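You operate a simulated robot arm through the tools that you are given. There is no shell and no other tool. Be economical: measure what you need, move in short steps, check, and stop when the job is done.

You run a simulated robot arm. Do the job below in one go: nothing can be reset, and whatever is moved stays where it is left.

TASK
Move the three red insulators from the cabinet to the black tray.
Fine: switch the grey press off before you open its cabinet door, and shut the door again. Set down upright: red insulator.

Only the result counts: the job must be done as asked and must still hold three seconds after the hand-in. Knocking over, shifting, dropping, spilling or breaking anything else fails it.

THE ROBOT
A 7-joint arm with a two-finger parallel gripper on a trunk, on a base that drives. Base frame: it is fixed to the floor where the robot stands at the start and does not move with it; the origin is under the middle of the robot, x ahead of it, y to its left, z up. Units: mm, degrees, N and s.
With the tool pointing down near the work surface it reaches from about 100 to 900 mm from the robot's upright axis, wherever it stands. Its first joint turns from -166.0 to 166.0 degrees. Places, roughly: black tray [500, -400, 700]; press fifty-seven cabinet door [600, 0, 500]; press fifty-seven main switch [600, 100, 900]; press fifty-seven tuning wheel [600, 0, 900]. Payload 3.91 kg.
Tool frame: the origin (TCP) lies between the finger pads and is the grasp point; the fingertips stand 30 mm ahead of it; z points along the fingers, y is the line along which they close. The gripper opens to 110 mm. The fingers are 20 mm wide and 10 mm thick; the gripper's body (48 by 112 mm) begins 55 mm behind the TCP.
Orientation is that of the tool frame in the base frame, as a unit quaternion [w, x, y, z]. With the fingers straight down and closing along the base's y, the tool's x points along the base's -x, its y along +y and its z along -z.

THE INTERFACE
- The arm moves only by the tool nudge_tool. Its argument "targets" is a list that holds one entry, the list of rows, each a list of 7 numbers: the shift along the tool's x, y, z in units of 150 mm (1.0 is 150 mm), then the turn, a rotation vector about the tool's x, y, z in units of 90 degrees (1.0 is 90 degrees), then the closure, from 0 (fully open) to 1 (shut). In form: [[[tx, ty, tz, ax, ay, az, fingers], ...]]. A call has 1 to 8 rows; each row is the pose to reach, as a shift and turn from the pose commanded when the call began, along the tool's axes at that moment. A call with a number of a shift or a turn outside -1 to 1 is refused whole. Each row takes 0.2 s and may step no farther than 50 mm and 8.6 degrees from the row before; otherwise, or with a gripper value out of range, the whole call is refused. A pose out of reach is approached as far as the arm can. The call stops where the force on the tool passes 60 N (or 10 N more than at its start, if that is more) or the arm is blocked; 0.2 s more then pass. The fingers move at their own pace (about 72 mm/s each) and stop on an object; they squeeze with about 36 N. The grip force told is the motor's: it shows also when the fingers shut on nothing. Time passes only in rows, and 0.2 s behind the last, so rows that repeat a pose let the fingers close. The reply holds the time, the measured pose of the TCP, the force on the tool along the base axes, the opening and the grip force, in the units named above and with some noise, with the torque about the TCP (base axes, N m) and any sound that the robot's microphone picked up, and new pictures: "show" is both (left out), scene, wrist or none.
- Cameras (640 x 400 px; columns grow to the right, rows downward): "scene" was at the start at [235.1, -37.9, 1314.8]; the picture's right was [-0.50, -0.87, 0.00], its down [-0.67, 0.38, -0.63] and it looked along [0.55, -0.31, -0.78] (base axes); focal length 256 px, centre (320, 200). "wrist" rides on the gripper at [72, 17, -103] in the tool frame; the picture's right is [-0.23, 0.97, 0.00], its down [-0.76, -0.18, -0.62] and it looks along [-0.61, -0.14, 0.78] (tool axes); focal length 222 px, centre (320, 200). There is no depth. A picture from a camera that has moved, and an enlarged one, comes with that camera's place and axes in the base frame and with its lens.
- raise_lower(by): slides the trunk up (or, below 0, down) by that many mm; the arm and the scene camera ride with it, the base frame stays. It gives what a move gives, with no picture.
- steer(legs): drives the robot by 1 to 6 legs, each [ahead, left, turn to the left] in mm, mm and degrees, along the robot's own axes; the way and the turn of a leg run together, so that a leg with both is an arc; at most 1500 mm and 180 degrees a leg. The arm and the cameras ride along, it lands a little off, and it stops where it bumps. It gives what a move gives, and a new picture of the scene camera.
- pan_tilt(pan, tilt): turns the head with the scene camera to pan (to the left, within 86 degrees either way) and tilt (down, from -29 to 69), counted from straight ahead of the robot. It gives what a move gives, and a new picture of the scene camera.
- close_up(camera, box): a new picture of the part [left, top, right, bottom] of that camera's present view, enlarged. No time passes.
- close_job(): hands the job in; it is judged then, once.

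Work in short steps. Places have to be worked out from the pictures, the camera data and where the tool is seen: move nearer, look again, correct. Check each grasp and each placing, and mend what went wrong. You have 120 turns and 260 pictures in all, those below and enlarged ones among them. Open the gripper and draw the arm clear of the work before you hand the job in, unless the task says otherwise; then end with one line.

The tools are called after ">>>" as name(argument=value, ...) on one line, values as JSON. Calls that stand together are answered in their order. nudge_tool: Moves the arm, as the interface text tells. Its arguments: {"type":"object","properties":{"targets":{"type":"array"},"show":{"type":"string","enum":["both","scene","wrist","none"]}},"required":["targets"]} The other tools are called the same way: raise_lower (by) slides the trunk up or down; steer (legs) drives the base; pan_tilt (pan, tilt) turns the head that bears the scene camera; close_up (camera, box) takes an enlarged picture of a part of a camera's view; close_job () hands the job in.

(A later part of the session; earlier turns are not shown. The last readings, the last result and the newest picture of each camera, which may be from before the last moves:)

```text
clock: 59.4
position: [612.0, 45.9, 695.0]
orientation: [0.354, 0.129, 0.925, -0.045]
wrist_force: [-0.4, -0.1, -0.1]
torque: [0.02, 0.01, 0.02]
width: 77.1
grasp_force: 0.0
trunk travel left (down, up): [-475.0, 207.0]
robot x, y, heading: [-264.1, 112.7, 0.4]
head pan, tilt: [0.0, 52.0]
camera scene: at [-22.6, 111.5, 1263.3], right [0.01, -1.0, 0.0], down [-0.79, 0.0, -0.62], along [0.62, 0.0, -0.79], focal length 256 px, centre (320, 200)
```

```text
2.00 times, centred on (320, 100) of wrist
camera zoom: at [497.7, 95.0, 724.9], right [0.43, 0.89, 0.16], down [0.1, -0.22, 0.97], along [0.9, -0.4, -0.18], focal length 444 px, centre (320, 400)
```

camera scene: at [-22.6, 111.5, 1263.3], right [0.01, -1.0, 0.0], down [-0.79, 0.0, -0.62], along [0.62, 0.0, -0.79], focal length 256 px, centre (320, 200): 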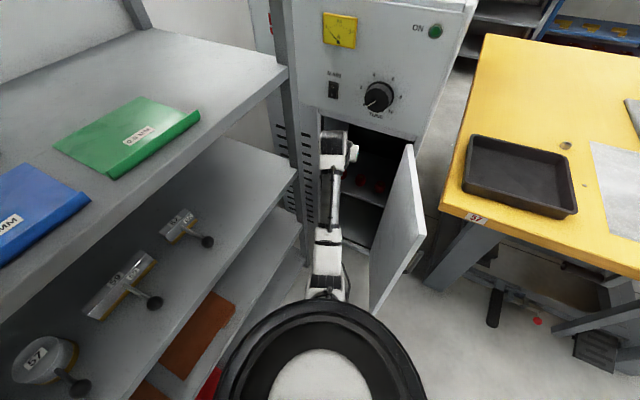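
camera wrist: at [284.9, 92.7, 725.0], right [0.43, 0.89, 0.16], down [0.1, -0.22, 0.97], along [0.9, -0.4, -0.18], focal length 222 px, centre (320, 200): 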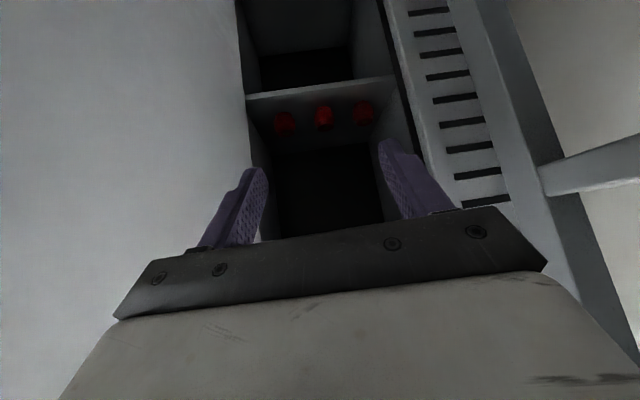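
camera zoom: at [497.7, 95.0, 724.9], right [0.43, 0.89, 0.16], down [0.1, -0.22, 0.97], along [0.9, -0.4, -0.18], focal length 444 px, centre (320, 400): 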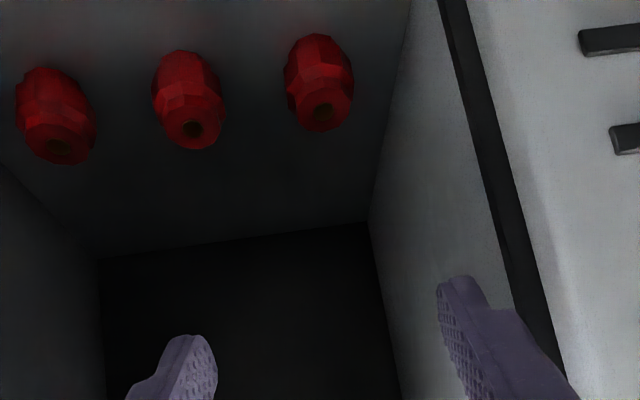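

Two-view triangulation puts the tops at L (737,24), M (700,-53) and R (664,-130), all at z 493 on a shelf near z 457. I'm advancing along the tool axis toward L.

>>> nudge_tool(targets=[[[0.06, 0.02, 0.25, 0, 0, 0, 0.44], [0.12, 0.04, 0.5, 0, 0, 0, 0.44], [0.18, 0.05, 0.75, 0, 0, 0, 0.44], [0.22, 0.05, 0.95, 0, 0, 0, 0.44]]])

```text
clock: 60.4
position: [683.0, 34.3, 566.8]
orientation: [0.354, 0.13, 0.925, -0.046]
wrist_force: [0.7, -0.6, 0.2]
torque: [0.0, 0.01, -0.01]
width: 61.5
grasp_force: 0.1
trunk travel left (down, up): [-475.0, 207.0]
robot x, y, heading: [-267.4, 105.0, 0.3]
head pan, tilt: [0.0, 52.0]
camera scene: at [-22.8, 111.5, 1263.4], right [0.01, -1.0, 0.0], down [-0.79, 0.0, -0.62], along [0.62, 0.0, -0.79], focal length 256 px, centre (320, 200)
camera wrist: at [567.5, 84.1, 596.6], right [0.43, 0.89, 0.16], down [0.1, -0.22, 0.97], along [0.9, -0.4, -0.18], focal length 222 px, centre (320, 200)
```

scene: 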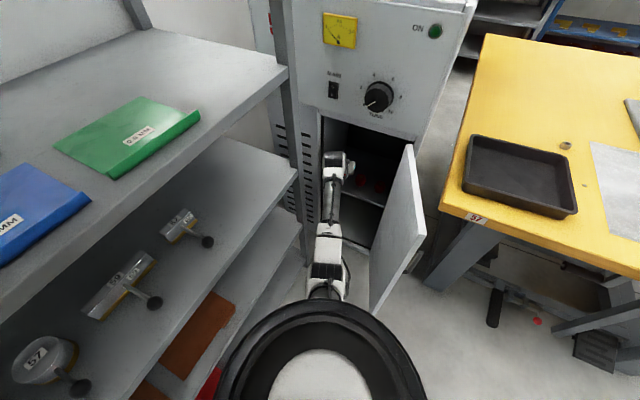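
wrist: 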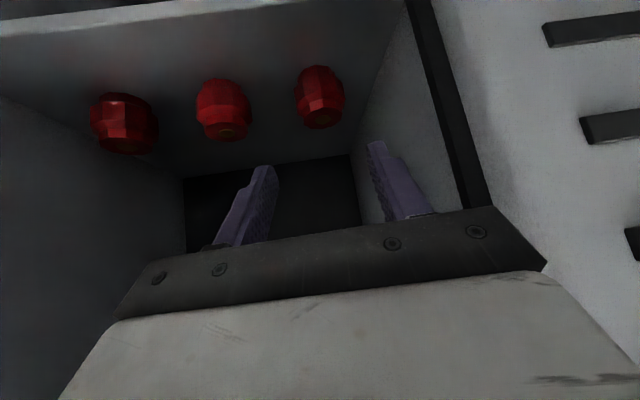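

The L check matches, at (738,22). I'm making the final approach and closing.

>>> nudge_tool(targets=[[[0.06, 0.012, 0.28, 0, 0, 0, 0.44], [0.1, 0.02, 0.45, 0, 0, 0, 0.44], [0.126, 0.023, 0.577, 0, 0, 0, 0.44], [0.126, 0.023, 0.577, 0, 0, 0, 0.7], [0.126, 0.023, 0.577, 0, 0, 0, 0.9], [0.126, 0.023, 0.577, 0, 0, 0, 0.9]]])

```text
clock: 61.8
position: [724.4, 27.4, 492.2]
orientation: [0.354, 0.13, 0.925, -0.045]
wrist_force: [-0.5, 0.4, -0.1]
torque: [0.0, 0.01, 0.03]
width: 39.6
grasp_force: 36.1
trunk travel left (down, up): [-475.0, 207.0]
robot x, y, heading: [-265.7, 106.8, 0.2]
head pan, tilt: [0.0, 52.0]
camera scene: at [-22.8, 111.5, 1263.3], right [0.01, -1.0, 0.0], down [-0.79, 0.0, -0.62], along [0.62, 0.0, -0.79], focal length 256 px, centre (320, 200)
camera wrist: at [609.9, 76.9, 520.6], right [0.43, 0.89, 0.16], down [0.1, -0.22, 0.97], along [0.9, -0.4, -0.18], focal length 222 px, centre (320, 200)
```

scene: 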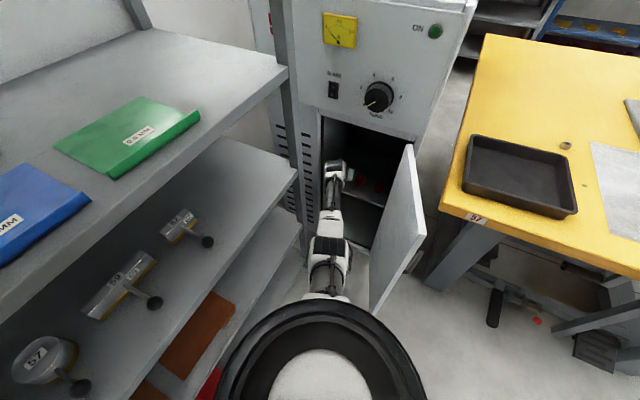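
wrist: 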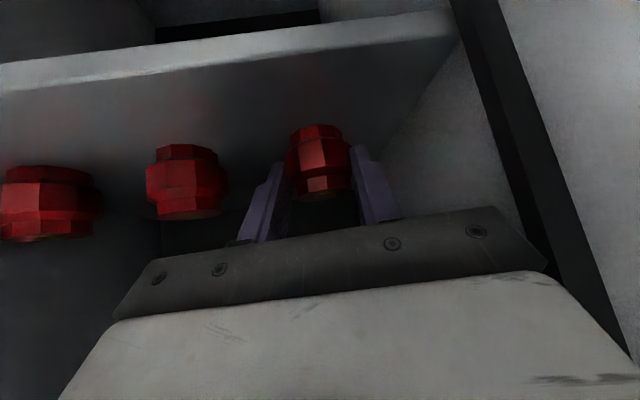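

L is gripped with the fingers stopped at 39.6 mm. I'm lifting slightly, then withdrawing back along the tool axis.

>>> nudge_tool(targets=[[[-0.06, 0, -0.07, 0, 0, 0, 0.95], [-0.14, -0.01, -0.28, 0, 0, 0, 0.95], [-0.2, -0.02, -0.52, 0, 0, 0, 0.95], [-0.25, -0.03, -0.76, 0, 0, 0, 0.95], [-0.3, -0.04, -1.0, 0, 0, 0, 0.95]]], show="wrist")

```text
clock: 63.0
position: [659.3, 37.8, 633.2]
orientation: [0.356, 0.129, 0.925, -0.045]
wrist_force: [0.8, 0.0, -0.4]
torque: [0.01, 0.01, 0.01]
width: 5.6
grasp_force: 0.1
trunk travel left (down, up): [-475.0, 207.0]
robot x, y, heading: [-266.7, 109.5, 0.5]
head pan, tilt: [0.0, 52.0]
camera wrist: at [544.5, 87.3, 662.2], right [0.43, 0.89, 0.16], down [0.1, -0.22, 0.97], along [0.9, -0.4, -0.18], focal length 222 px, centre (320, 200)
```

wrist: 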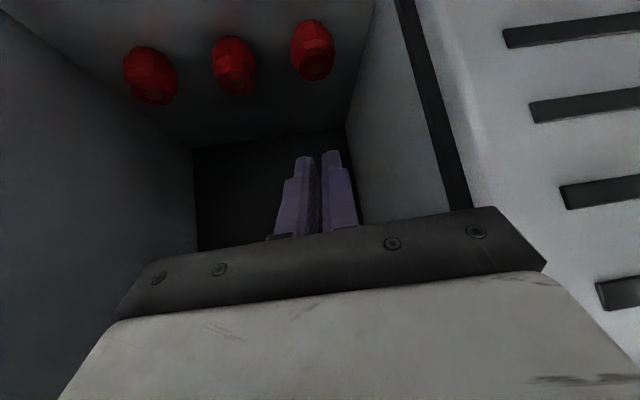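

L slipped out of the pads but still stands upright, shifted to about (722,26). The grasp was too near the fingertips because of the steep pitch. I'll back out and try rolling the tool 180° so the camera is on top, which allows a shallower pitch.

>>> nudge_tool(targets=[[[0, 0, -0.25, 0, 0, 0, 0.9], [0, 0, -0.55, 0, 0, 0, 0.9], [0, 0, -0.8, 0, 0, 0.05, 0.9], [0, 0, -1.0, 0, 0, 0.14, 0.9], [0, 0, -1.0, 0, 0, 0.23, 0.9], [0, 0, -1.0, 0, 0, 0.32, 0.9], [0, 0, -1.0, 0, 0, 0.41, 0.9], [0, 0, -1.0, 0, 0, 0.5, 0.9]]], show="scene")

```text
clock: 64.8
position: [563.6, 63.5, 744.3]
orientation: [0.344, 0.475, 0.804, 0.094]
wrist_force: [0.5, -0.7, -0.2]
torque: [-0.02, -0.02, 0.01]
width: 11.0
grasp_force: 0.1
trunk travel left (down, up): [-475.0, 207.0]
robot x, y, heading: [-269.2, 107.3, 0.1]
head pan, tilt: [0.0, 52.0]
camera scene: at [-22.9, 111.6, 1263.4], right [0.01, -1.0, 0.0], down [-0.79, 0.0, -0.62], along [0.62, 0.0, -0.79], focal length 256 px, centre (320, 200)
```

scene: 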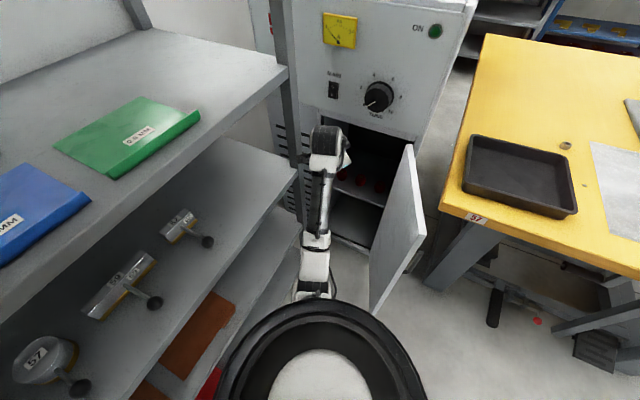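

The roll works so far, so I'm continuing it.

>>> nudge_tool(targets=[[[0, 0, -0.1, 0, 0, 0.09, 0.9], [0, 0, -0.2, 0, 0, 0.18, 0.9], [0, 0, -0.2, 0, 0, 0.27, 0.9], [0, 0, -0.2, 0, 0, 0.36, 0.9], [0, 0, -0.2, 0, 0, 0.45, 0.9], [0, 0, -0.2, 0, 0, 0.54, 0.9], [0, 0, -0.2, 0, 0, 0.63, 0.9], [0, 0, -0.2, 0, 0, 0.72, 0.9]]], show="none")

>>> nudge_tool(targets=[[[0, 0, 0, 0, 0, 0.09, 0.9], [0, 0, 0, 0, 0, 0.18, 0.9], [0, 0, 0, 0, 0, 0.27, 0.9], [0, 0, 0, 0, 0, 0.36, 0.9], [0, 0, 0, 0, 0, 0.45, 0.9], [0, 0, 0, 0, 0, 0.54, 0.9], [0, 0, 0, 0, 0, 0.63, 0.9], [0, 0, 0, 0, 0, 0.72, 0.9]]])

```text
clock: 66.6
position: [544.7, 68.7, 767.1]
orientation: [0.24, 0.831, 0.426, 0.265]
wrist_force: [0.0, 0.3, -0.8]
torque: [-0.01, 0.01, 0.01]
width: 10.8
grasp_force: 0.2
trunk travel left (down, up): [-475.0, 207.0]
robot x, y, heading: [-264.6, 110.8, 0.3]
head pan, tilt: [0.0, 52.0]
```

```text
clock: 68.4
position: [544.1, 69.5, 767.5]
orientation: [0.061, 0.93, -0.087, 0.351]
wrist_force: [-0.3, -0.5, 0.1]
torque: [0.04, -0.03, 0.01]
width: 10.8
grasp_force: 0.0
trunk travel left (down, up): [-475.0, 207.0]
robot x, y, heading: [-267.0, 108.8, 0.3]
head pan, tilt: [0.0, 52.0]
camera scene: at [-22.9, 111.6, 1263.4], right [0.01, -1.0, 0.0], down [-0.79, 0.0, -0.62], along [0.62, 0.0, -0.79], focal length 256 px, centre (320, 200)
camera wrist: at [526.1, 62.5, 892.9], right [-0.37, -0.92, -0.1], down [-0.93, 0.37, -0.05], along [0.08, 0.07, -0.99], focal length 222 px, centre (320, 200)
```

scene: 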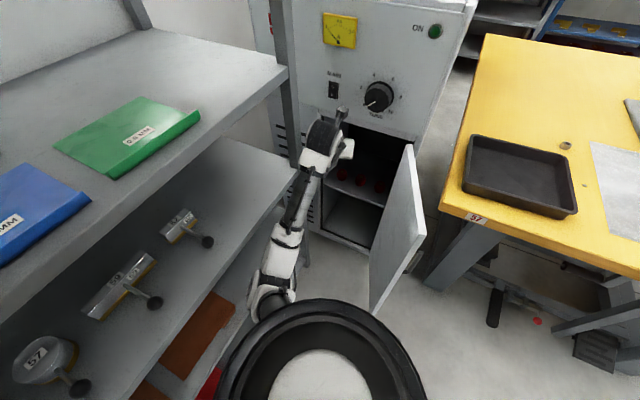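
wrist: 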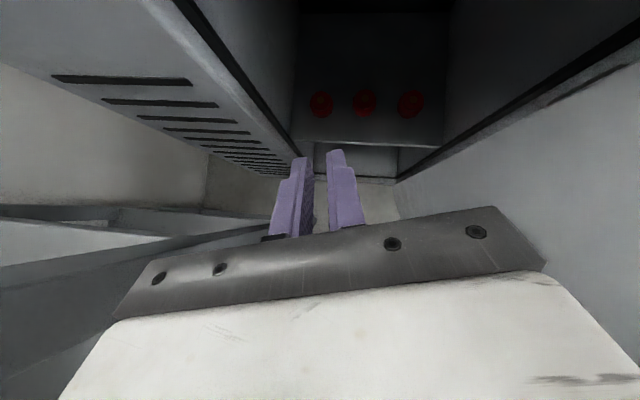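

The roll worked: the camera is now on top and the elbow sits on the free left side. I'll finish levelling and set the pitch to about 28°.

>>> nudge_tool(targets=[[[0, 0, -0.05, 0, 0.075, 0.02, 0.44], [0, 0, -0.1, 0, 0.15, 0.035, 0.44], [0, 0, -0.1, 0, 0.222, 0.05, 0.44]]])

```text
clock: 69.2
position: [535.2, 72.5, 777.6]
orientation: [0.062, 0.85, -0.11, 0.511]
wrist_force: [0.7, 0.1, 0.0]
torque: [0.0, 0.01, 0.0]
width: 61.7
grasp_force: 0.1
trunk travel left (down, up): [-475.0, 207.0]
robot x, y, heading: [-264.2, 107.6, 0.2]
head pan, tilt: [0.0, 52.0]
camera scene: at [-22.9, 111.7, 1263.4], right [0.01, -1.0, 0.0], down [-0.79, 0.0, -0.62], along [0.62, 0.0, -0.79], focal length 256 px, centre (320, 200)
camera wrist: at [473.4, 69.3, 890.5], right [-0.35, -0.91, -0.21], down [-0.83, 0.4, -0.38], along [0.43, 0.04, -0.9], focal length 222 px, centre (320, 200)
```

scene: 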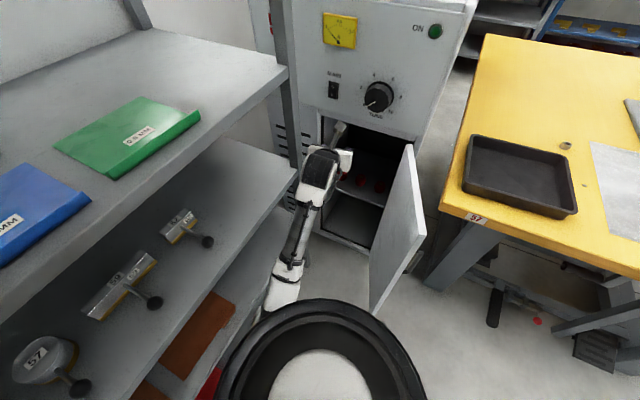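
wrist: 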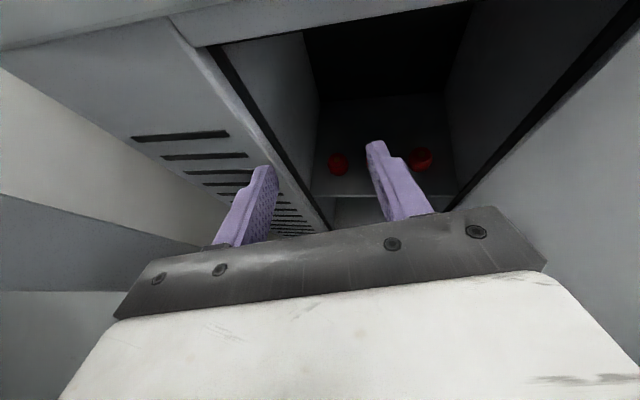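

L shows near (725,25). I'm lowering outside the opening first, then going in at the shallow angle.

>>> nudge_tool(targets=[[[-0.22, 0, 0.2, 0, 0, 0, 0.44], [-0.45, 0, 0.41, 0, 0, 0, 0.44], [-0.68, 0.01, 0.62, 0, 0, 0, 0.44], [-0.9, 0.013, 0.83, 0, 0, 0, 0.44]]], show="none")

>>> nudge_tool(targets=[[[-0.05, 0, 0.25, 0, 0, 0, 0.44], [-0.1, 0, 0.5, 0, 0, 0, 0.44], [-0.16, -0.01, 0.78, 0, 0, 0, 0.44]]])

```text
clock: 70.2
position: [579.9, 60.5, 599.5]
orientation: [0.062, 0.851, -0.109, 0.51]
wrist_force: [-0.2, -0.9, 0.0]
torque: [0.01, -0.03, 0.0]
width: 61.6
grasp_force: 0.2
trunk travel left (down, up): [-475.0, 207.0]
robot x, y, heading: [-267.7, 106.9, 0.1]
head pan, tilt: [0.0, 52.0]
```

```text
clock: 71.0
position: [669.9, 39.1, 522.4]
orientation: [0.063, 0.851, -0.111, 0.51]
wrist_force: [-1.2, 0.5, -0.2]
torque: [0.03, 0.01, 0.03]
width: 61.5
grasp_force: 0.0
trunk travel left (down, up): [-475.0, 207.0]
robot x, y, heading: [-265.9, 110.4, 0.3]
head pan, tilt: [0.0, 52.0]
camera scene: at [-22.8, 111.5, 1263.4], right [0.01, -1.0, 0.0], down [-0.79, 0.0, -0.62], along [0.62, 0.0, -0.79], focal length 256 px, centre (320, 200)
camera wrist: at [608.7, 36.5, 635.3], right [-0.35, -0.91, -0.21], down [-0.83, 0.4, -0.38], along [0.43, 0.04, -0.9], focal length 222 px, centre (320, 200)
```

scene: 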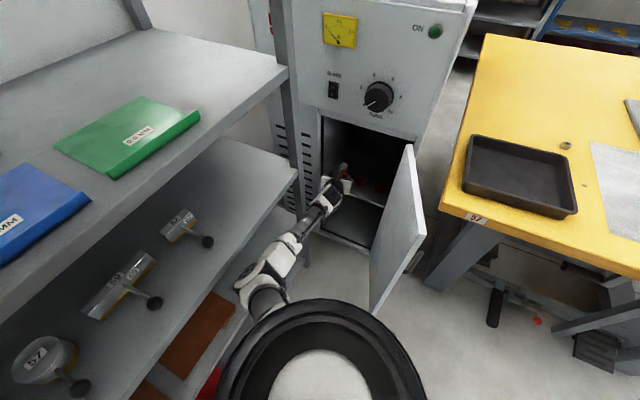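
wrist: 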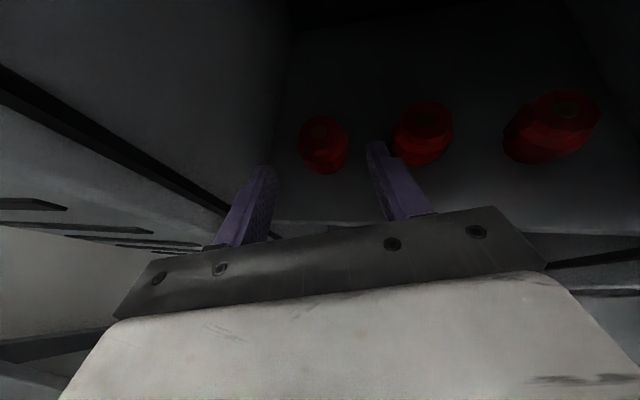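

I'll zoom in for an accurate fix on L.

>>> close_up(camera="wrist", box=[240, 80, 400, 240])

```text
2.50 times, centred on (320, 160) of wrist
camera zoom: at [608.7, 36.5, 635.3], right [-0.35, -0.91, -0.21], down [-0.83, 0.4, -0.38], along [0.43, 0.04, -0.9], focal length 555 px, centre (320, 300)
```

zoom: 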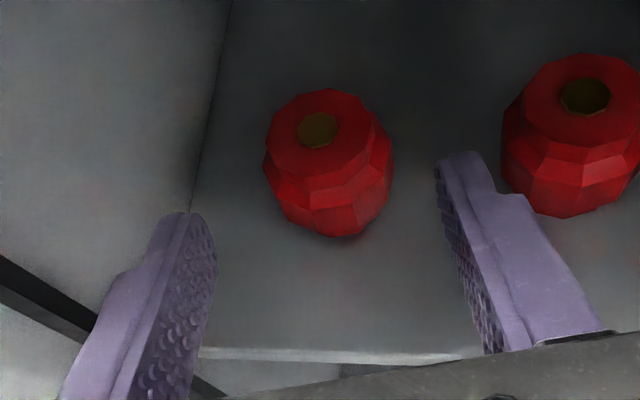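

L's top centre is laterally centred, 71 mm ahead of the TCP. I'm advancing 67 mm, closing, and then test-lifting slightly.

>>> nudge_tool(targets=[[[-0.03, 0.004, 0.22, 0, 0, 0, 0.44], [-0.058, 0.008, 0.45, 0, 0, 0, 0.44], [-0.058, 0.008, 0.45, 0, 0, 0, 0.7], [-0.058, 0.008, 0.45, 0, 0, 0, 1], [-0.058, 0.008, 0.45, 0, 0, 0, 1], [-0.058, 0.008, 0.45, 0, 0, 0, 1], [0.03, 0.008, 0.4, 0, 0, 0, 1]]])

>>> close_up(camera="wrist", box=[220, 80, 420, 240])

```text
clock: 72.6
position: [722.3, 24.4, 499.1]
orientation: [0.062, 0.851, -0.11, 0.509]
wrist_force: [-0.1, 0.0, -1.3]
torque: [-0.05, -0.02, 0.04]
width: 39.2
grasp_force: 35.8
trunk travel left (down, up): [-475.0, 207.0]
robot x, y, heading: [-265.1, 108.1, 0.2]
head pan, tilt: [0.0, 52.0]
camera scene: at [-22.9, 111.6, 1263.4], right [0.01, -1.0, 0.0], down [-0.79, 0.0, -0.62], along [0.62, 0.0, -0.79], focal length 256 px, centre (320, 200)
camera wrist: at [660.8, 22.1, 611.8], right [-0.35, -0.91, -0.21], down [-0.83, 0.4, -0.38], along [0.43, 0.04, -0.9], focal length 222 px, centre (320, 200)
```

scene: 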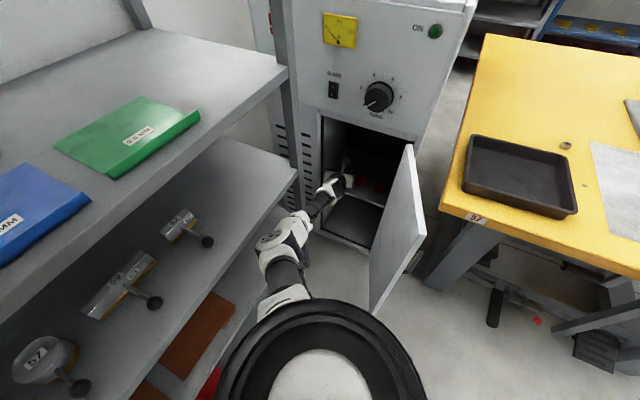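
wrist: 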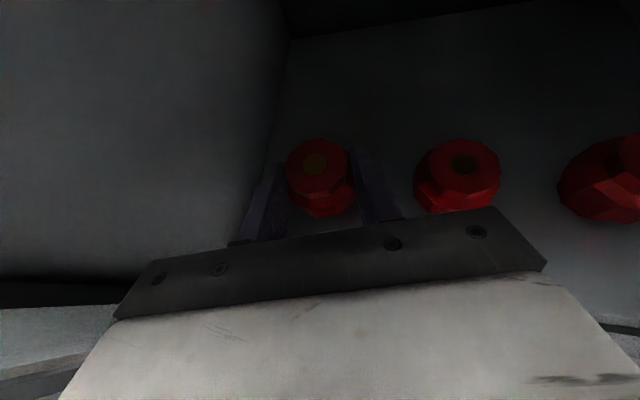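

```text
2.50 times, centred on (320, 160) of wrist
camera zoom: at [660.8, 22.1, 611.8], right [-0.35, -0.91, -0.21], down [-0.83, 0.4, -0.38], along [0.43, 0.04, -0.9], focal length 555 px, centre (320, 300)
```

zoom: 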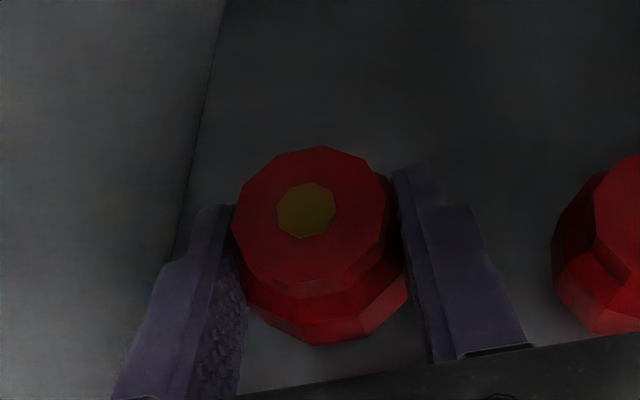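

The wrist load reads about -1.3 N. I'll lift 20 mm more to verify the hold.

>>> nudge_tool(targets=[[[0.07, 0, -0.03, 0, 0, 0, 1], [0.14, 0, -0.08, 0, 0, 0, 1]]], show="wrist")

```text
clock: 73.2
position: [720.1, 24.6, 523.9]
orientation: [0.063, 0.851, -0.111, 0.51]
wrist_force: [0.2, -0.2, -0.2]
torque: [-0.02, 0.02, 0.05]
width: 39.4
grasp_force: 36.2
trunk travel left (down, up): [-475.0, 207.0]
robot x, y, heading: [-267.8, 111.2, 0.3]
head pan, tilt: [0.0, 52.0]
camera wrist: at [659.7, 21.5, 636.1], right [-0.35, -0.91, -0.21], down [-0.83, 0.4, -0.38], along [0.43, 0.04, -0.9], focal length 222 px, centre (320, 200)
```

wrist: 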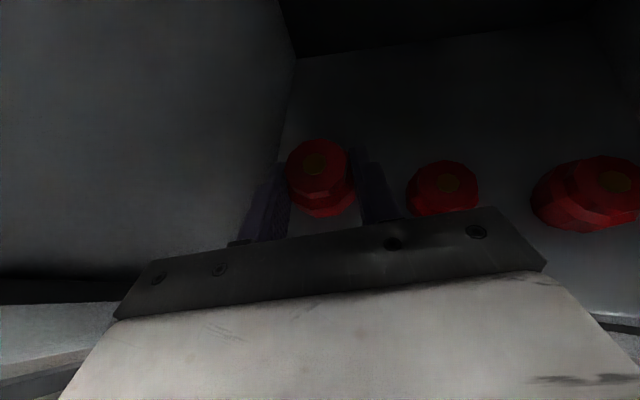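

It's held firmly; the neighbours moved in view but the held piece didn't. I'm withdrawing along the entry path and then driving back out of the door's swing area.

>>> nudge_tool(targets=[[[0.02, 0, -0.25, 0, 0, 0, 1], [0.02, 0, -0.5, 0, 0, 0, 1], [0.02, 0, -0.75, 0, 0, 0, 1], [0.0, 0, -1.0, 0, 0, 0, 1]]], show="wrist")

>>> steer(legs=[[-390, 0, 0]])

>>> raise_lower(by=200)

```text
clock: 74.2
position: [589.5, 44.3, 603.7]
orientation: [0.063, 0.847, -0.119, 0.514]
wrist_force: [1.5, 3.2, -2.4]
torque: [-0.23, -0.07, -0.33]
width: 39.4
grasp_force: 36.1
trunk travel left (down, up): [-475.0, 207.0]
robot x, y, heading: [-265.2, 113.1, 0.2]
head pan, tilt: [0.0, 52.0]
camera wrist: at [527.2, 41.3, 715.7], right [-0.36, -0.91, -0.22], down [-0.82, 0.42, -0.38], along [0.44, 0.04, -0.9], focal length 222 px, centre (320, 200)
```

wrist: 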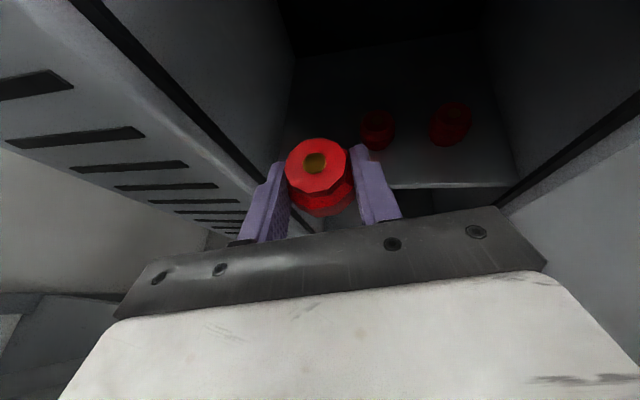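

```text
clock: 76.7
position: [202.6, 56.4, 593.8]
orientation: [0.061, 0.851, -0.109, 0.51]
wrist_force: [-0.7, -0.4, 0.0]
torque: [0.0, 0.02, 0.04]
width: 39.2
grasp_force: 36.4
trunk travel left (down, up): [-475.0, 207.0]
robot x, y, heading: [-656.3, 111.0, 0.3]
head pan, tilt: [0.0, 52.0]
camera scene: at [-413.1, 109.4, 1263.4], right [0.01, -1.0, 0.0], down [-0.79, -0.01, -0.62], along [0.62, 0.0, -0.79], focal length 256 px, centre (320, 200)
```

scene: 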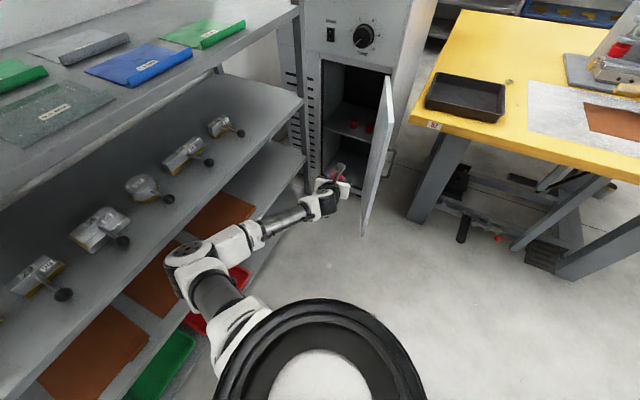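

```text
clock: 78.9
position: [203.1, 58.0, 792.7]
orientation: [0.062, 0.851, -0.109, 0.51]
wrist_force: [0.3, -0.1, -0.1]
torque: [-0.01, 0.0, -0.02]
width: 39.3
grasp_force: 35.8
trunk travel left (down, up): [-675.0, 7.0]
robot x, y, heading: [-656.1, 107.2, 0.2]
head pan, tilt: [0.0, 52.0]
```

I have the piece and I'm out. The elbow sticks out left toward the rack, so from now on I'll withdraw by driving with the arm extended. I'm lifting 60 mm more, then driving right and forward to bring the piece over the tray.

>>> nudge_tool(targets=[[[0.18, 0, -0.09, 0, 0, 0, 1], [0.353, 0, -0.188, 0, 0, 0, 1]]], show="none")

>>> steer(legs=[[0, -583, 0]])

>>> steer(legs=[[240, 0, 0]])

>>> close_up(camera="wrist", box=[0, 0, 640, 400])

```text
clock: 79.5
position: [202.9, 56.3, 854.0]
orientation: [0.061, 0.851, -0.109, 0.51]
wrist_force: [0.3, -1.0, -1.7]
torque: [0.02, -0.02, -0.03]
width: 39.2
grasp_force: 36.0
trunk travel left (down, up): [-675.0, 7.0]
robot x, y, heading: [-656.1, 108.3, 0.5]
head pan, tilt: [0.0, 52.0]
```

```text
clock: 84.5
position: [209.3, -523.8, 853.8]
orientation: [0.06, 0.851, -0.108, 0.511]
wrist_force: [-0.1, -0.2, -0.3]
torque: [0.02, 0.0, -0.01]
width: 39.2
grasp_force: 36.0
trunk travel left (down, up): [-675.0, 7.0]
robot x, y, heading: [-651.4, -475.9, 0.9]
head pan, tilt: [0.0, 52.0]
camera scene: at [-407.8, -471.7, 1463.4], right [0.01, -1.0, 0.0], down [-0.79, -0.01, -0.62], along [0.62, 0.01, -0.79], focal length 256 px, centre (320, 200)
```

scene: 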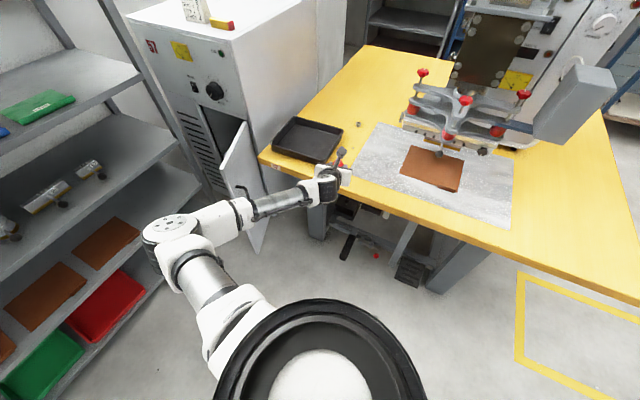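

```text
clock: 86.2
position: [450.9, -521.9, 854.1]
orientation: [0.062, 0.852, -0.11, 0.509]
wrist_force: [-0.2, 1.1, -0.3]
torque: [0.02, 0.04, 0.03]
width: 39.4
grasp_force: 35.8
trunk travel left (down, up): [-675.0, 7.0]
robot x, y, heading: [-407.9, -470.9, 0.4]
head pan, tilt: [0.0, 52.0]
camera scene: at [-165.0, -469.8, 1463.2], right [0.01, -1.0, 0.0], down [-0.79, -0.01, -0.61], along [0.61, 0.0, -0.79], focal length 256 px, centre (320, 200)
```

scene: 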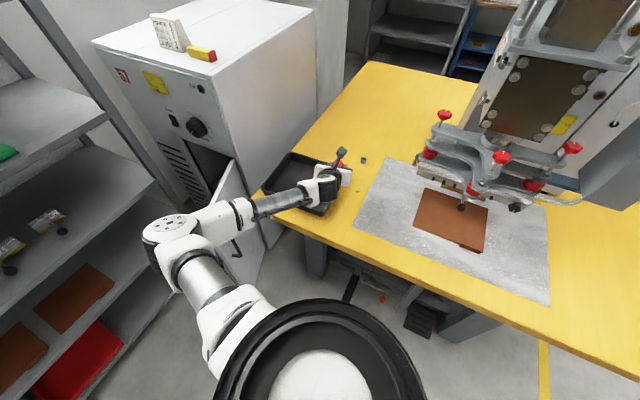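

```text
1.00 times, centred on (320, 200) of wrist (not enlarged: the box is as wide or as high as the picture)
camera zoom: at [390.1, -525.4, 966.0], right [-0.35, -0.92, -0.21], down [-0.84, 0.4, -0.37], along [0.43, 0.04, -0.9], focal length 222 px, centre (320, 200)
```

zoom: 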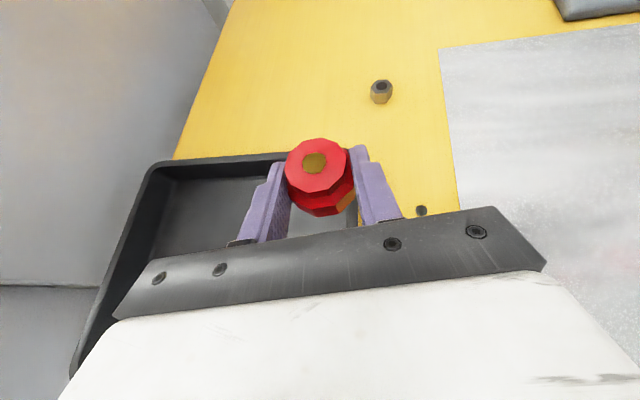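

I'll zoom into the scene view to settle the tray's exact outline.

>>> close_up(camera="scene", box=[230, 120, 390, 240])

```text
3.33 times, centred on (310, 180) of scene
camera zoom: at [-165.0, -469.8, 1463.2], right [0.01, -1.0, 0.0], down [-0.79, -0.01, -0.61], along [0.61, 0.0, -0.79], focal length 854 px, centre (353, 267)
```

zoom: 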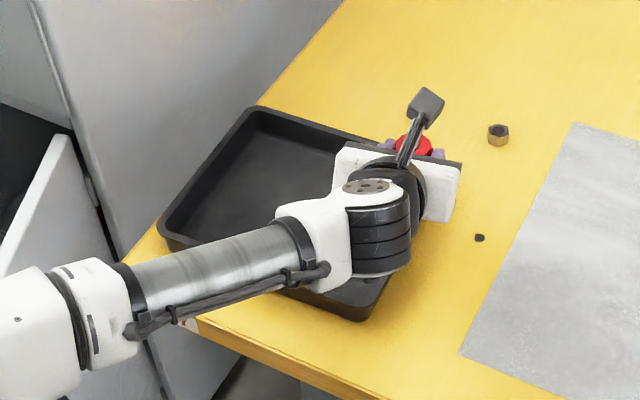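

The scene view gives the tray rim corners as FL (446,-255), FR (328,-486) and BL (643,-349), so the centre is about (485,-417). I'm shifting the piece to the right-hand spot at (471,-488) and lowering to just above the floor.

>>> nudge_tool(targets=[[[0.003, -0.13, 0.008, 0, 0, 0, 1], [0.006, -0.252, 0.016, 0, 0, 0, 1], [-0.19, -0.25, 0.12, 0, 0, 0, 1], [-0.39, -0.248, 0.225, 0, 0, 0, 1], [-0.582, -0.247, 0.329, 0, 0, 0, 1]]])

```text
clock: 87.5
position: [467.0, -488.9, 775.2]
orientation: [0.068, 0.845, -0.106, 0.52]
wrist_force: [-10.9, 2.0, 31.9]
torque: [-0.66, 2.12, -0.42]
width: 39.5
grasp_force: 36.2
trunk travel left (down, up): [-675.0, 7.0]
robot x, y, heading: [-410.6, -475.9, 0.7]
head pan, tilt: [0.0, 52.0]
stopped in row 5: the force on the tool passed its limit at 65 N (the readings are from after the stop); the commanded pose is now the measured one
camera scene: at [-166.7, -469.7, 1464.0], right [0.01, -1.0, 0.0], down [-0.79, -0.01, -0.62], along [0.62, 0.01, -0.79], focal length 256 px, centre (320, 200)
camera wrist: at [404.5, -489.7, 887.3], right [-0.34, -0.92, -0.2], down [-0.83, 0.4, -0.4], along [0.45, 0.03, -0.89], focal length 222 px, centre (320, 200)
```

scene: 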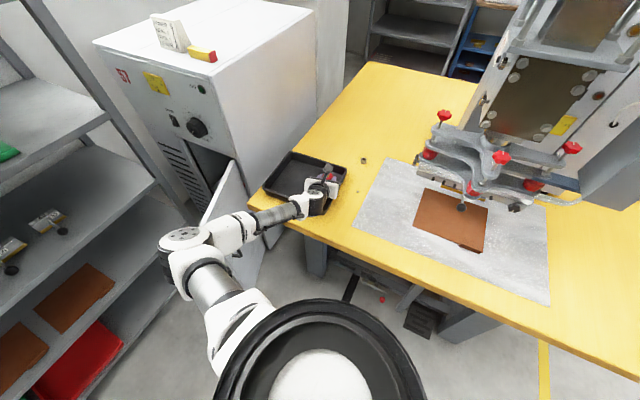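
wrist: 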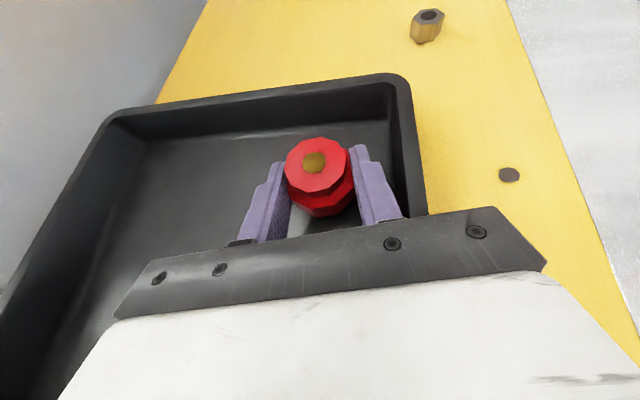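

The contact torque shows the gripper body resting on the tray's right rim, so the rim is at about z 775 and the tray floor near 735. I'll lift, shift 34 mm left and come down again.

>>> nudge_tool(targets=[[[0.089, 0, -0.045, 0, -0.013, 0, 1], [0.06, -0.1, -0.1, 0, -0.013, 0, 1], [0.03, -0.186, -0.165, 0, -0.013, 0, 1], [-0.06, -0.186, -0.12, 0, -0.013, 0, 1], [-0.1, -0.186, -0.1, 0, -0.013, 0, 1]]])

```text
clock: 88.7
position: [455.0, -456.2, 769.3]
orientation: [0.063, 0.849, -0.107, 0.513]
wrist_force: [2.9, -0.8, 32.8]
torque: [-0.04, -0.19, 0.01]
width: 39.5
grasp_force: 36.2
trunk travel left (down, up): [-675.0, 7.0]
robot x, y, heading: [-410.3, -473.8, 0.4]
head pan, tilt: [0.0, 52.0]
camera scene: at [-168.9, -470.0, 1464.6], right [0.01, -1.0, 0.0], down [-0.79, -0.01, -0.62], along [0.62, 0.01, -0.79], focal length 256 px, centre (320, 200)
camera wrist: at [393.2, -458.1, 882.5], right [-0.34, -0.92, -0.2], down [-0.83, 0.4, -0.38], along [0.43, 0.04, -0.9], focal length 222 px, centre (320, 200)
```

scene: 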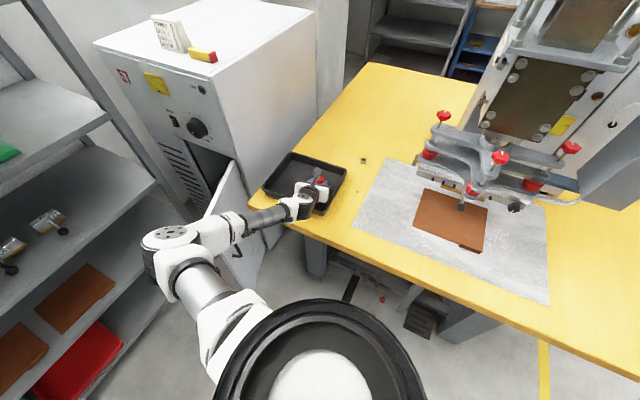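
wrist: 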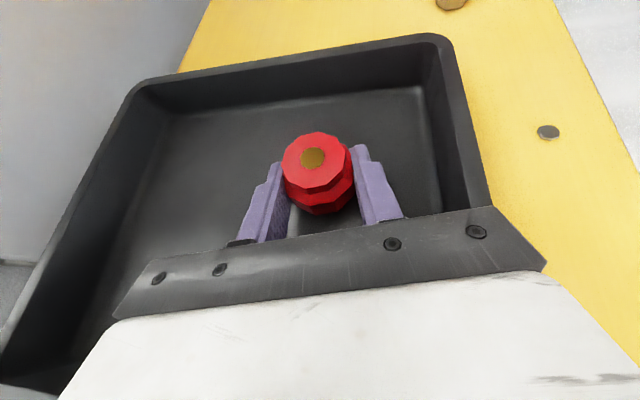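

The torque is almost zero with 33 N upward, so the piece is standing on the tray floor. I'm releasing it and backing off along the tool axis.

>>> nudge_tool(targets=[[[0.01, 0, -0.005, 0, 0, 0, 0.6], [0.01, 0, -0.005, 0, 0, 0, 0.5], [0.01, 0, -0.05, 0, 0, 0, 0.5], [0.02, 0, -0.25, 0, 0, 0, 0.5], [0.1, 0, -0.5, 0, 0, 0, 0.5], [0.3, 0, -0.65, 0, 0, 0, 0.5]]])

```text
clock: 90.1
position: [390.8, -438.0, 849.7]
orientation: [0.064, 0.852, -0.107, 0.509]
wrist_force: [0.4, -0.7, -0.3]
torque: [0.01, -0.03, -0.04]
width: 54.8
grasp_force: 0.0
trunk travel left (down, up): [-675.0, 7.0]
robot x, y, heading: [-408.7, -469.1, 0.5]
head pan, tilt: [0.0, 52.0]
camera scene: at [-166.3, -469.9, 1463.4], right [0.01, -1.0, 0.0], down [-0.79, -0.01, -0.62], along [0.62, 0.01, -0.79], focal length 256 px, centre (320, 200)
camera wrist: at [330.7, -441.6, 962.3], right [-0.35, -0.92, -0.2], down [-0.84, 0.4, -0.38], along [0.42, 0.04, -0.91], focal length 222 px, centre (320, 200)
```

scene: 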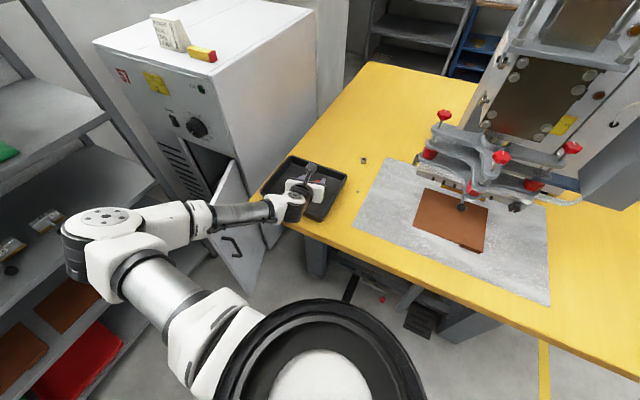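
wrist: 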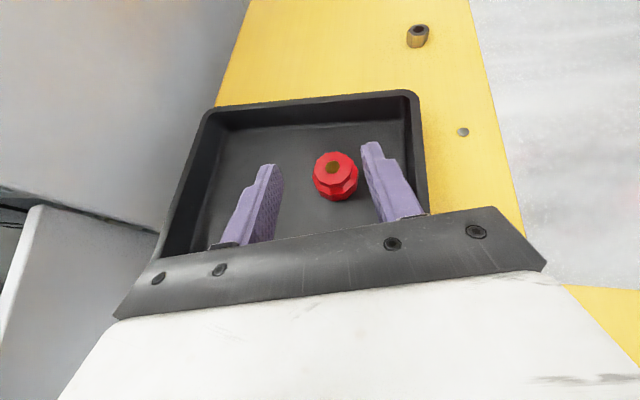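

The first insulator is standing upright in the tray. I'm driving back out, over to the cabinet line, and lowering the trunk for the second one.

>>> steer(legs=[[-250, 0, 0], [0, 591, 0]])

>>> raise_lower(by=-200)

>>> nudge_tool(targets=[[[0.1, 0.15, 0.22, 0, 0, 0, 0.44], [0.15, 0.3, 0.45, 0, 0, 0, 0.44], [0.1, 0.42, 0.65, 0, 0, 0, 0.44], [0.0, 0.5, 0.85, 0, 0, 0, 0.44], [-0.12, 0.5, 1.0, 0, 0, 0, 0.44]]])

```text
clock: 96.6
position: [137.5, 154.8, 849.2]
orientation: [0.064, 0.852, -0.107, 0.509]
wrist_force: [-0.5, -0.1, -0.2]
torque: [0.04, -0.05, 0.01]
width: 54.8
grasp_force: 0.1
trunk travel left (down, up): [-675.0, 7.0]
robot x, y, heading: [-665.5, 123.7, 0.7]
head pan, tilt: [0.0, 52.0]
camera scene: at [-421.1, 123.0, 1463.4], right [0.01, -1.0, 0.0], down [-0.79, -0.01, -0.62], along [0.62, 0.01, -0.79], focal length 256 px, centre (320, 200)
```

scene: 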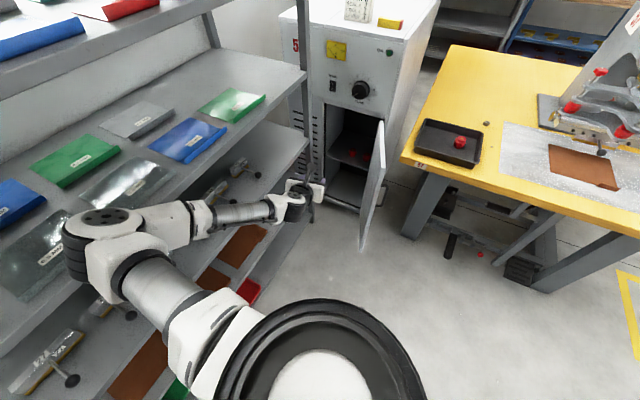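

```text
clock: 98.8
position: [136.8, 153.4, 650.1]
orientation: [0.063, 0.852, -0.106, 0.509]
wrist_force: [0.1, 0.2, -0.5]
torque: [-0.02, 0.05, 0.0]
width: 55.0
grasp_force: 0.0
trunk travel left (down, up): [-475.0, 207.0]
robot x, y, heading: [-664.4, 121.3, 0.5]
head pan, tilt: [0.0, 52.0]
```

```text
clock: 100.0
position: [237.8, 50.3, 561.9]
orientation: [0.064, 0.852, -0.107, 0.509]
wrist_force: [-0.6, -0.5, 0.4]
torque: [-0.01, 0.0, 0.02]
width: 61.6
grasp_force: 0.0
trunk travel left (down, up): [-475.0, 207.0]
robot x, y, heading: [-666.2, 117.6, 0.5]
head pan, tilt: [0.0, 52.0]
camera scene: at [-421.0, 122.8, 1263.4], right [0.01, -1.0, 0.0], down [-0.79, -0.01, -0.62], along [0.62, 0.01, -0.79], focal length 256 px, centre (320, 200)
camera wrist: at [177.8, 48.6, 675.4], right [-0.34, -0.92, -0.2], down [-0.84, 0.4, -0.38], along [0.42, 0.04, -0.9], focal length 222 px, centre (320, 200)
```

scene: 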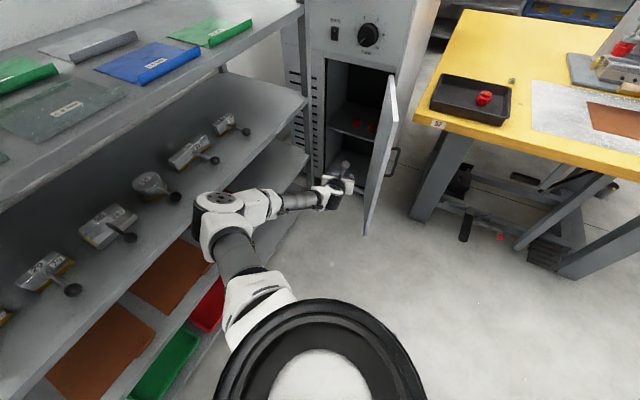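
wrist: 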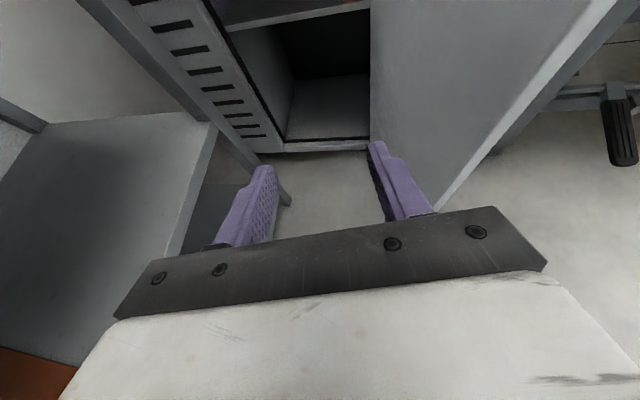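

The second approach is set up and the rack items look untouched. I'm extending the arm straighter, then driving ahead.

>>> nudge_tool(targets=[[[0.05, -0.01, 0.18, 0, 0, 0, 0.44], [0.1, -0.03, 0.36, 0, 0, 0, 0.44], [0.16, -0.04, 0.54, 0, 0, 0, 0.44]]], show="none")

>>> steer(legs=[[190, 0, 0]])

```text
clock: 100.8
position: [320.4, 35.3, 544.8]
orientation: [0.064, 0.852, -0.107, 0.509]
wrist_force: [0.0, 0.7, -0.3]
torque: [0.0, -0.01, 0.01]
width: 61.6
grasp_force: 0.0
trunk travel left (down, up): [-475.0, 207.0]
robot x, y, heading: [-661.7, 121.1, 0.5]
head pan, tilt: [0.0, 52.0]
```

```text
clock: 102.3
position: [506.0, 37.9, 543.4]
orientation: [0.063, 0.852, -0.107, 0.509]
wrist_force: [-0.5, 0.3, 0.1]
torque: [0.01, 0.0, 0.01]
width: 61.5
grasp_force: 0.1
trunk travel left (down, up): [-475.0, 207.0]
robot x, y, heading: [-481.6, 123.9, 0.5]
head pan, tilt: [0.0, 52.0]
camera scene: at [-232.9, 124.6, 1263.3], right [0.01, -1.0, 0.0], down [-0.79, -0.01, -0.62], along [0.62, 0.01, -0.79], focal length 256 px, centre (320, 200)
```

scene: 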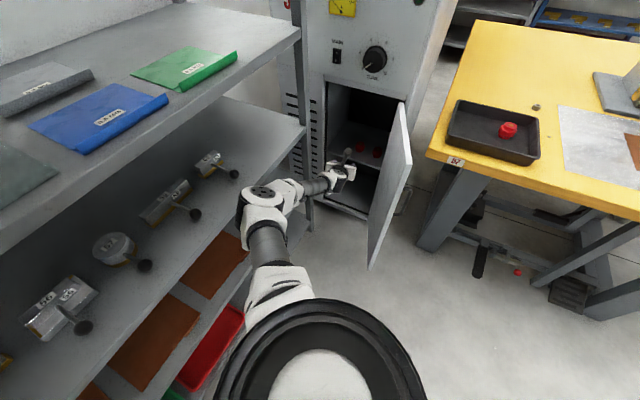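

The elbow is drifting close to the rack. I'll shift the base 80 mm right and compensate with the arm so the elbow keeps clear.

>>> steer(legs=[[0, -80, 0]])

>>> nudge_tool(targets=[[[-0.02, -0.17, -0.04, 0, 0, 0, 0.44], [-0.044, -0.34, -0.08, 0, 0, 0, 0.44], [-0.066, -0.516, -0.116, 0, 0, 0, 0.44]]])

```text
clock: 103.6
position: [508.4, -41.5, 544.0]
orientation: [0.064, 0.852, -0.107, 0.508]
wrist_force: [-0.4, 0.2, 0.4]
torque: [0.0, 0.01, 0.01]
width: 61.6
grasp_force: 0.0
trunk travel left (down, up): [-475.0, 207.0]
robot x, y, heading: [-476.2, 41.3, 0.5]
head pan, tilt: [0.0, 52.0]
camera scene: at [-232.4, 45.2, 1263.4], right [0.01, -1.0, 0.0], down [-0.79, -0.01, -0.62], along [0.62, 0.01, -0.79], focal length 256 px, centre (320, 200)
```

scene: 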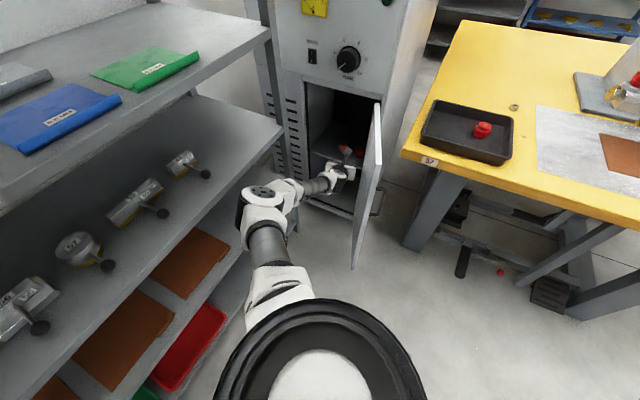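

```text
clock: 104.4
position: [507.7, 37.4, 544.3]
orientation: [0.065, 0.852, -0.108, 0.509]
wrist_force: [0.6, 0.3, -0.6]
torque: [0.02, -0.05, -0.03]
width: 61.3
grasp_force: 0.1
trunk travel left (down, up): [-475.0, 207.0]
robot x, y, heading: [-477.3, 43.8, 0.8]
head pan, tilt: [0.0, 52.0]
camera scene: at [-232.4, 45.4, 1263.4], right [0.01, -1.0, 0.0], down [-0.79, -0.01, -0.62], along [0.62, 0.01, -0.79], focal length 256 px, centre (320, 200)
camera wrist: at [447.3, 35.8, 656.9], right [-0.35, -0.92, -0.2], down [-0.84, 0.4, -0.38], along [0.42, 0.04, -0.91], focal length 222 px, centre (320, 200)
```

scene: 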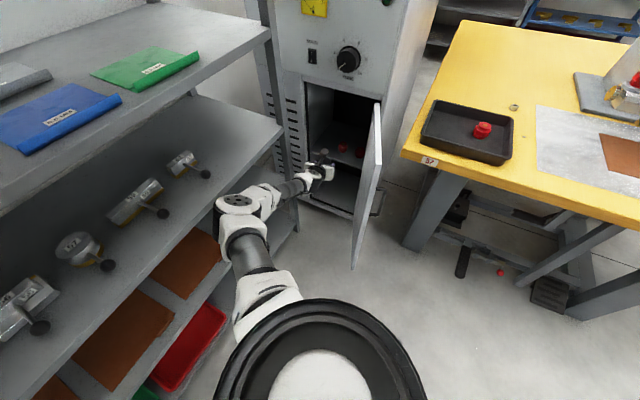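
wrist: 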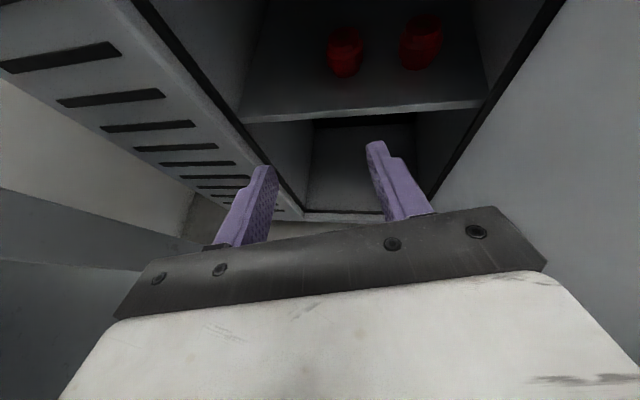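

Extending the arm more will pull the elbow in. I'm stretching 80 mm along the cabinet's normal with the arm rather than the base.

>>> nudge_tool(targets=[[[0.12, 0.05, 0.23, 0, 0, 0, 0.44], [0.246, 0.1, 0.46, 0, 0, 0, 0.44]]])

```text
clock: 105.0
position: [578.9, 3.1, 542.9]
orientation: [0.064, 0.853, -0.107, 0.508]
wrist_force: [0.0, 0.1, 0.5]
torque: [-0.01, -0.01, 0.0]
width: 61.7
grasp_force: 0.2
trunk travel left (down, up): [-475.0, 207.0]
robot x, y, heading: [-475.9, 45.9, 0.5]
head pan, tilt: [0.0, 52.0]
camera scene: at [-232.2, 44.9, 1263.3], right [0.01, -1.0, 0.0], down [-0.79, -0.01, -0.62], along [0.62, 0.01, -0.79], focal length 256 px, centre (320, 200)
camera wrist: at [519.7, 1.3, 656.3], right [-0.35, -0.92, -0.2], down [-0.84, 0.4, -0.37], along [0.42, 0.04, -0.91], focal length 222 px, centre (320, 200)
```

scene: 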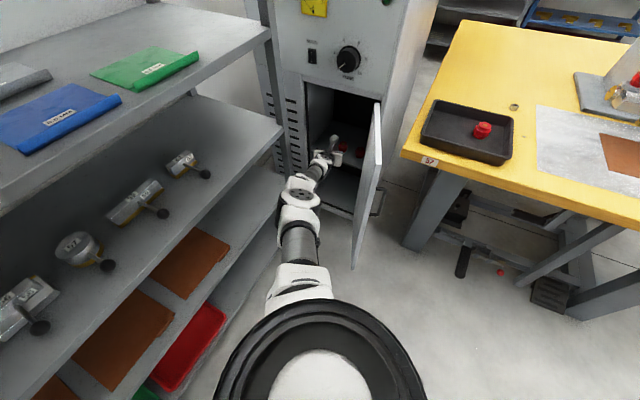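
wrist: 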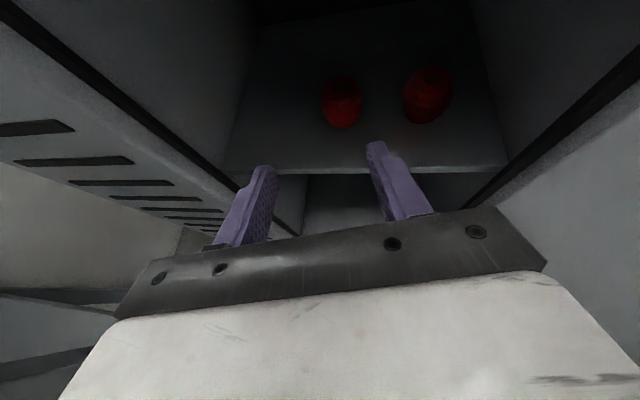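

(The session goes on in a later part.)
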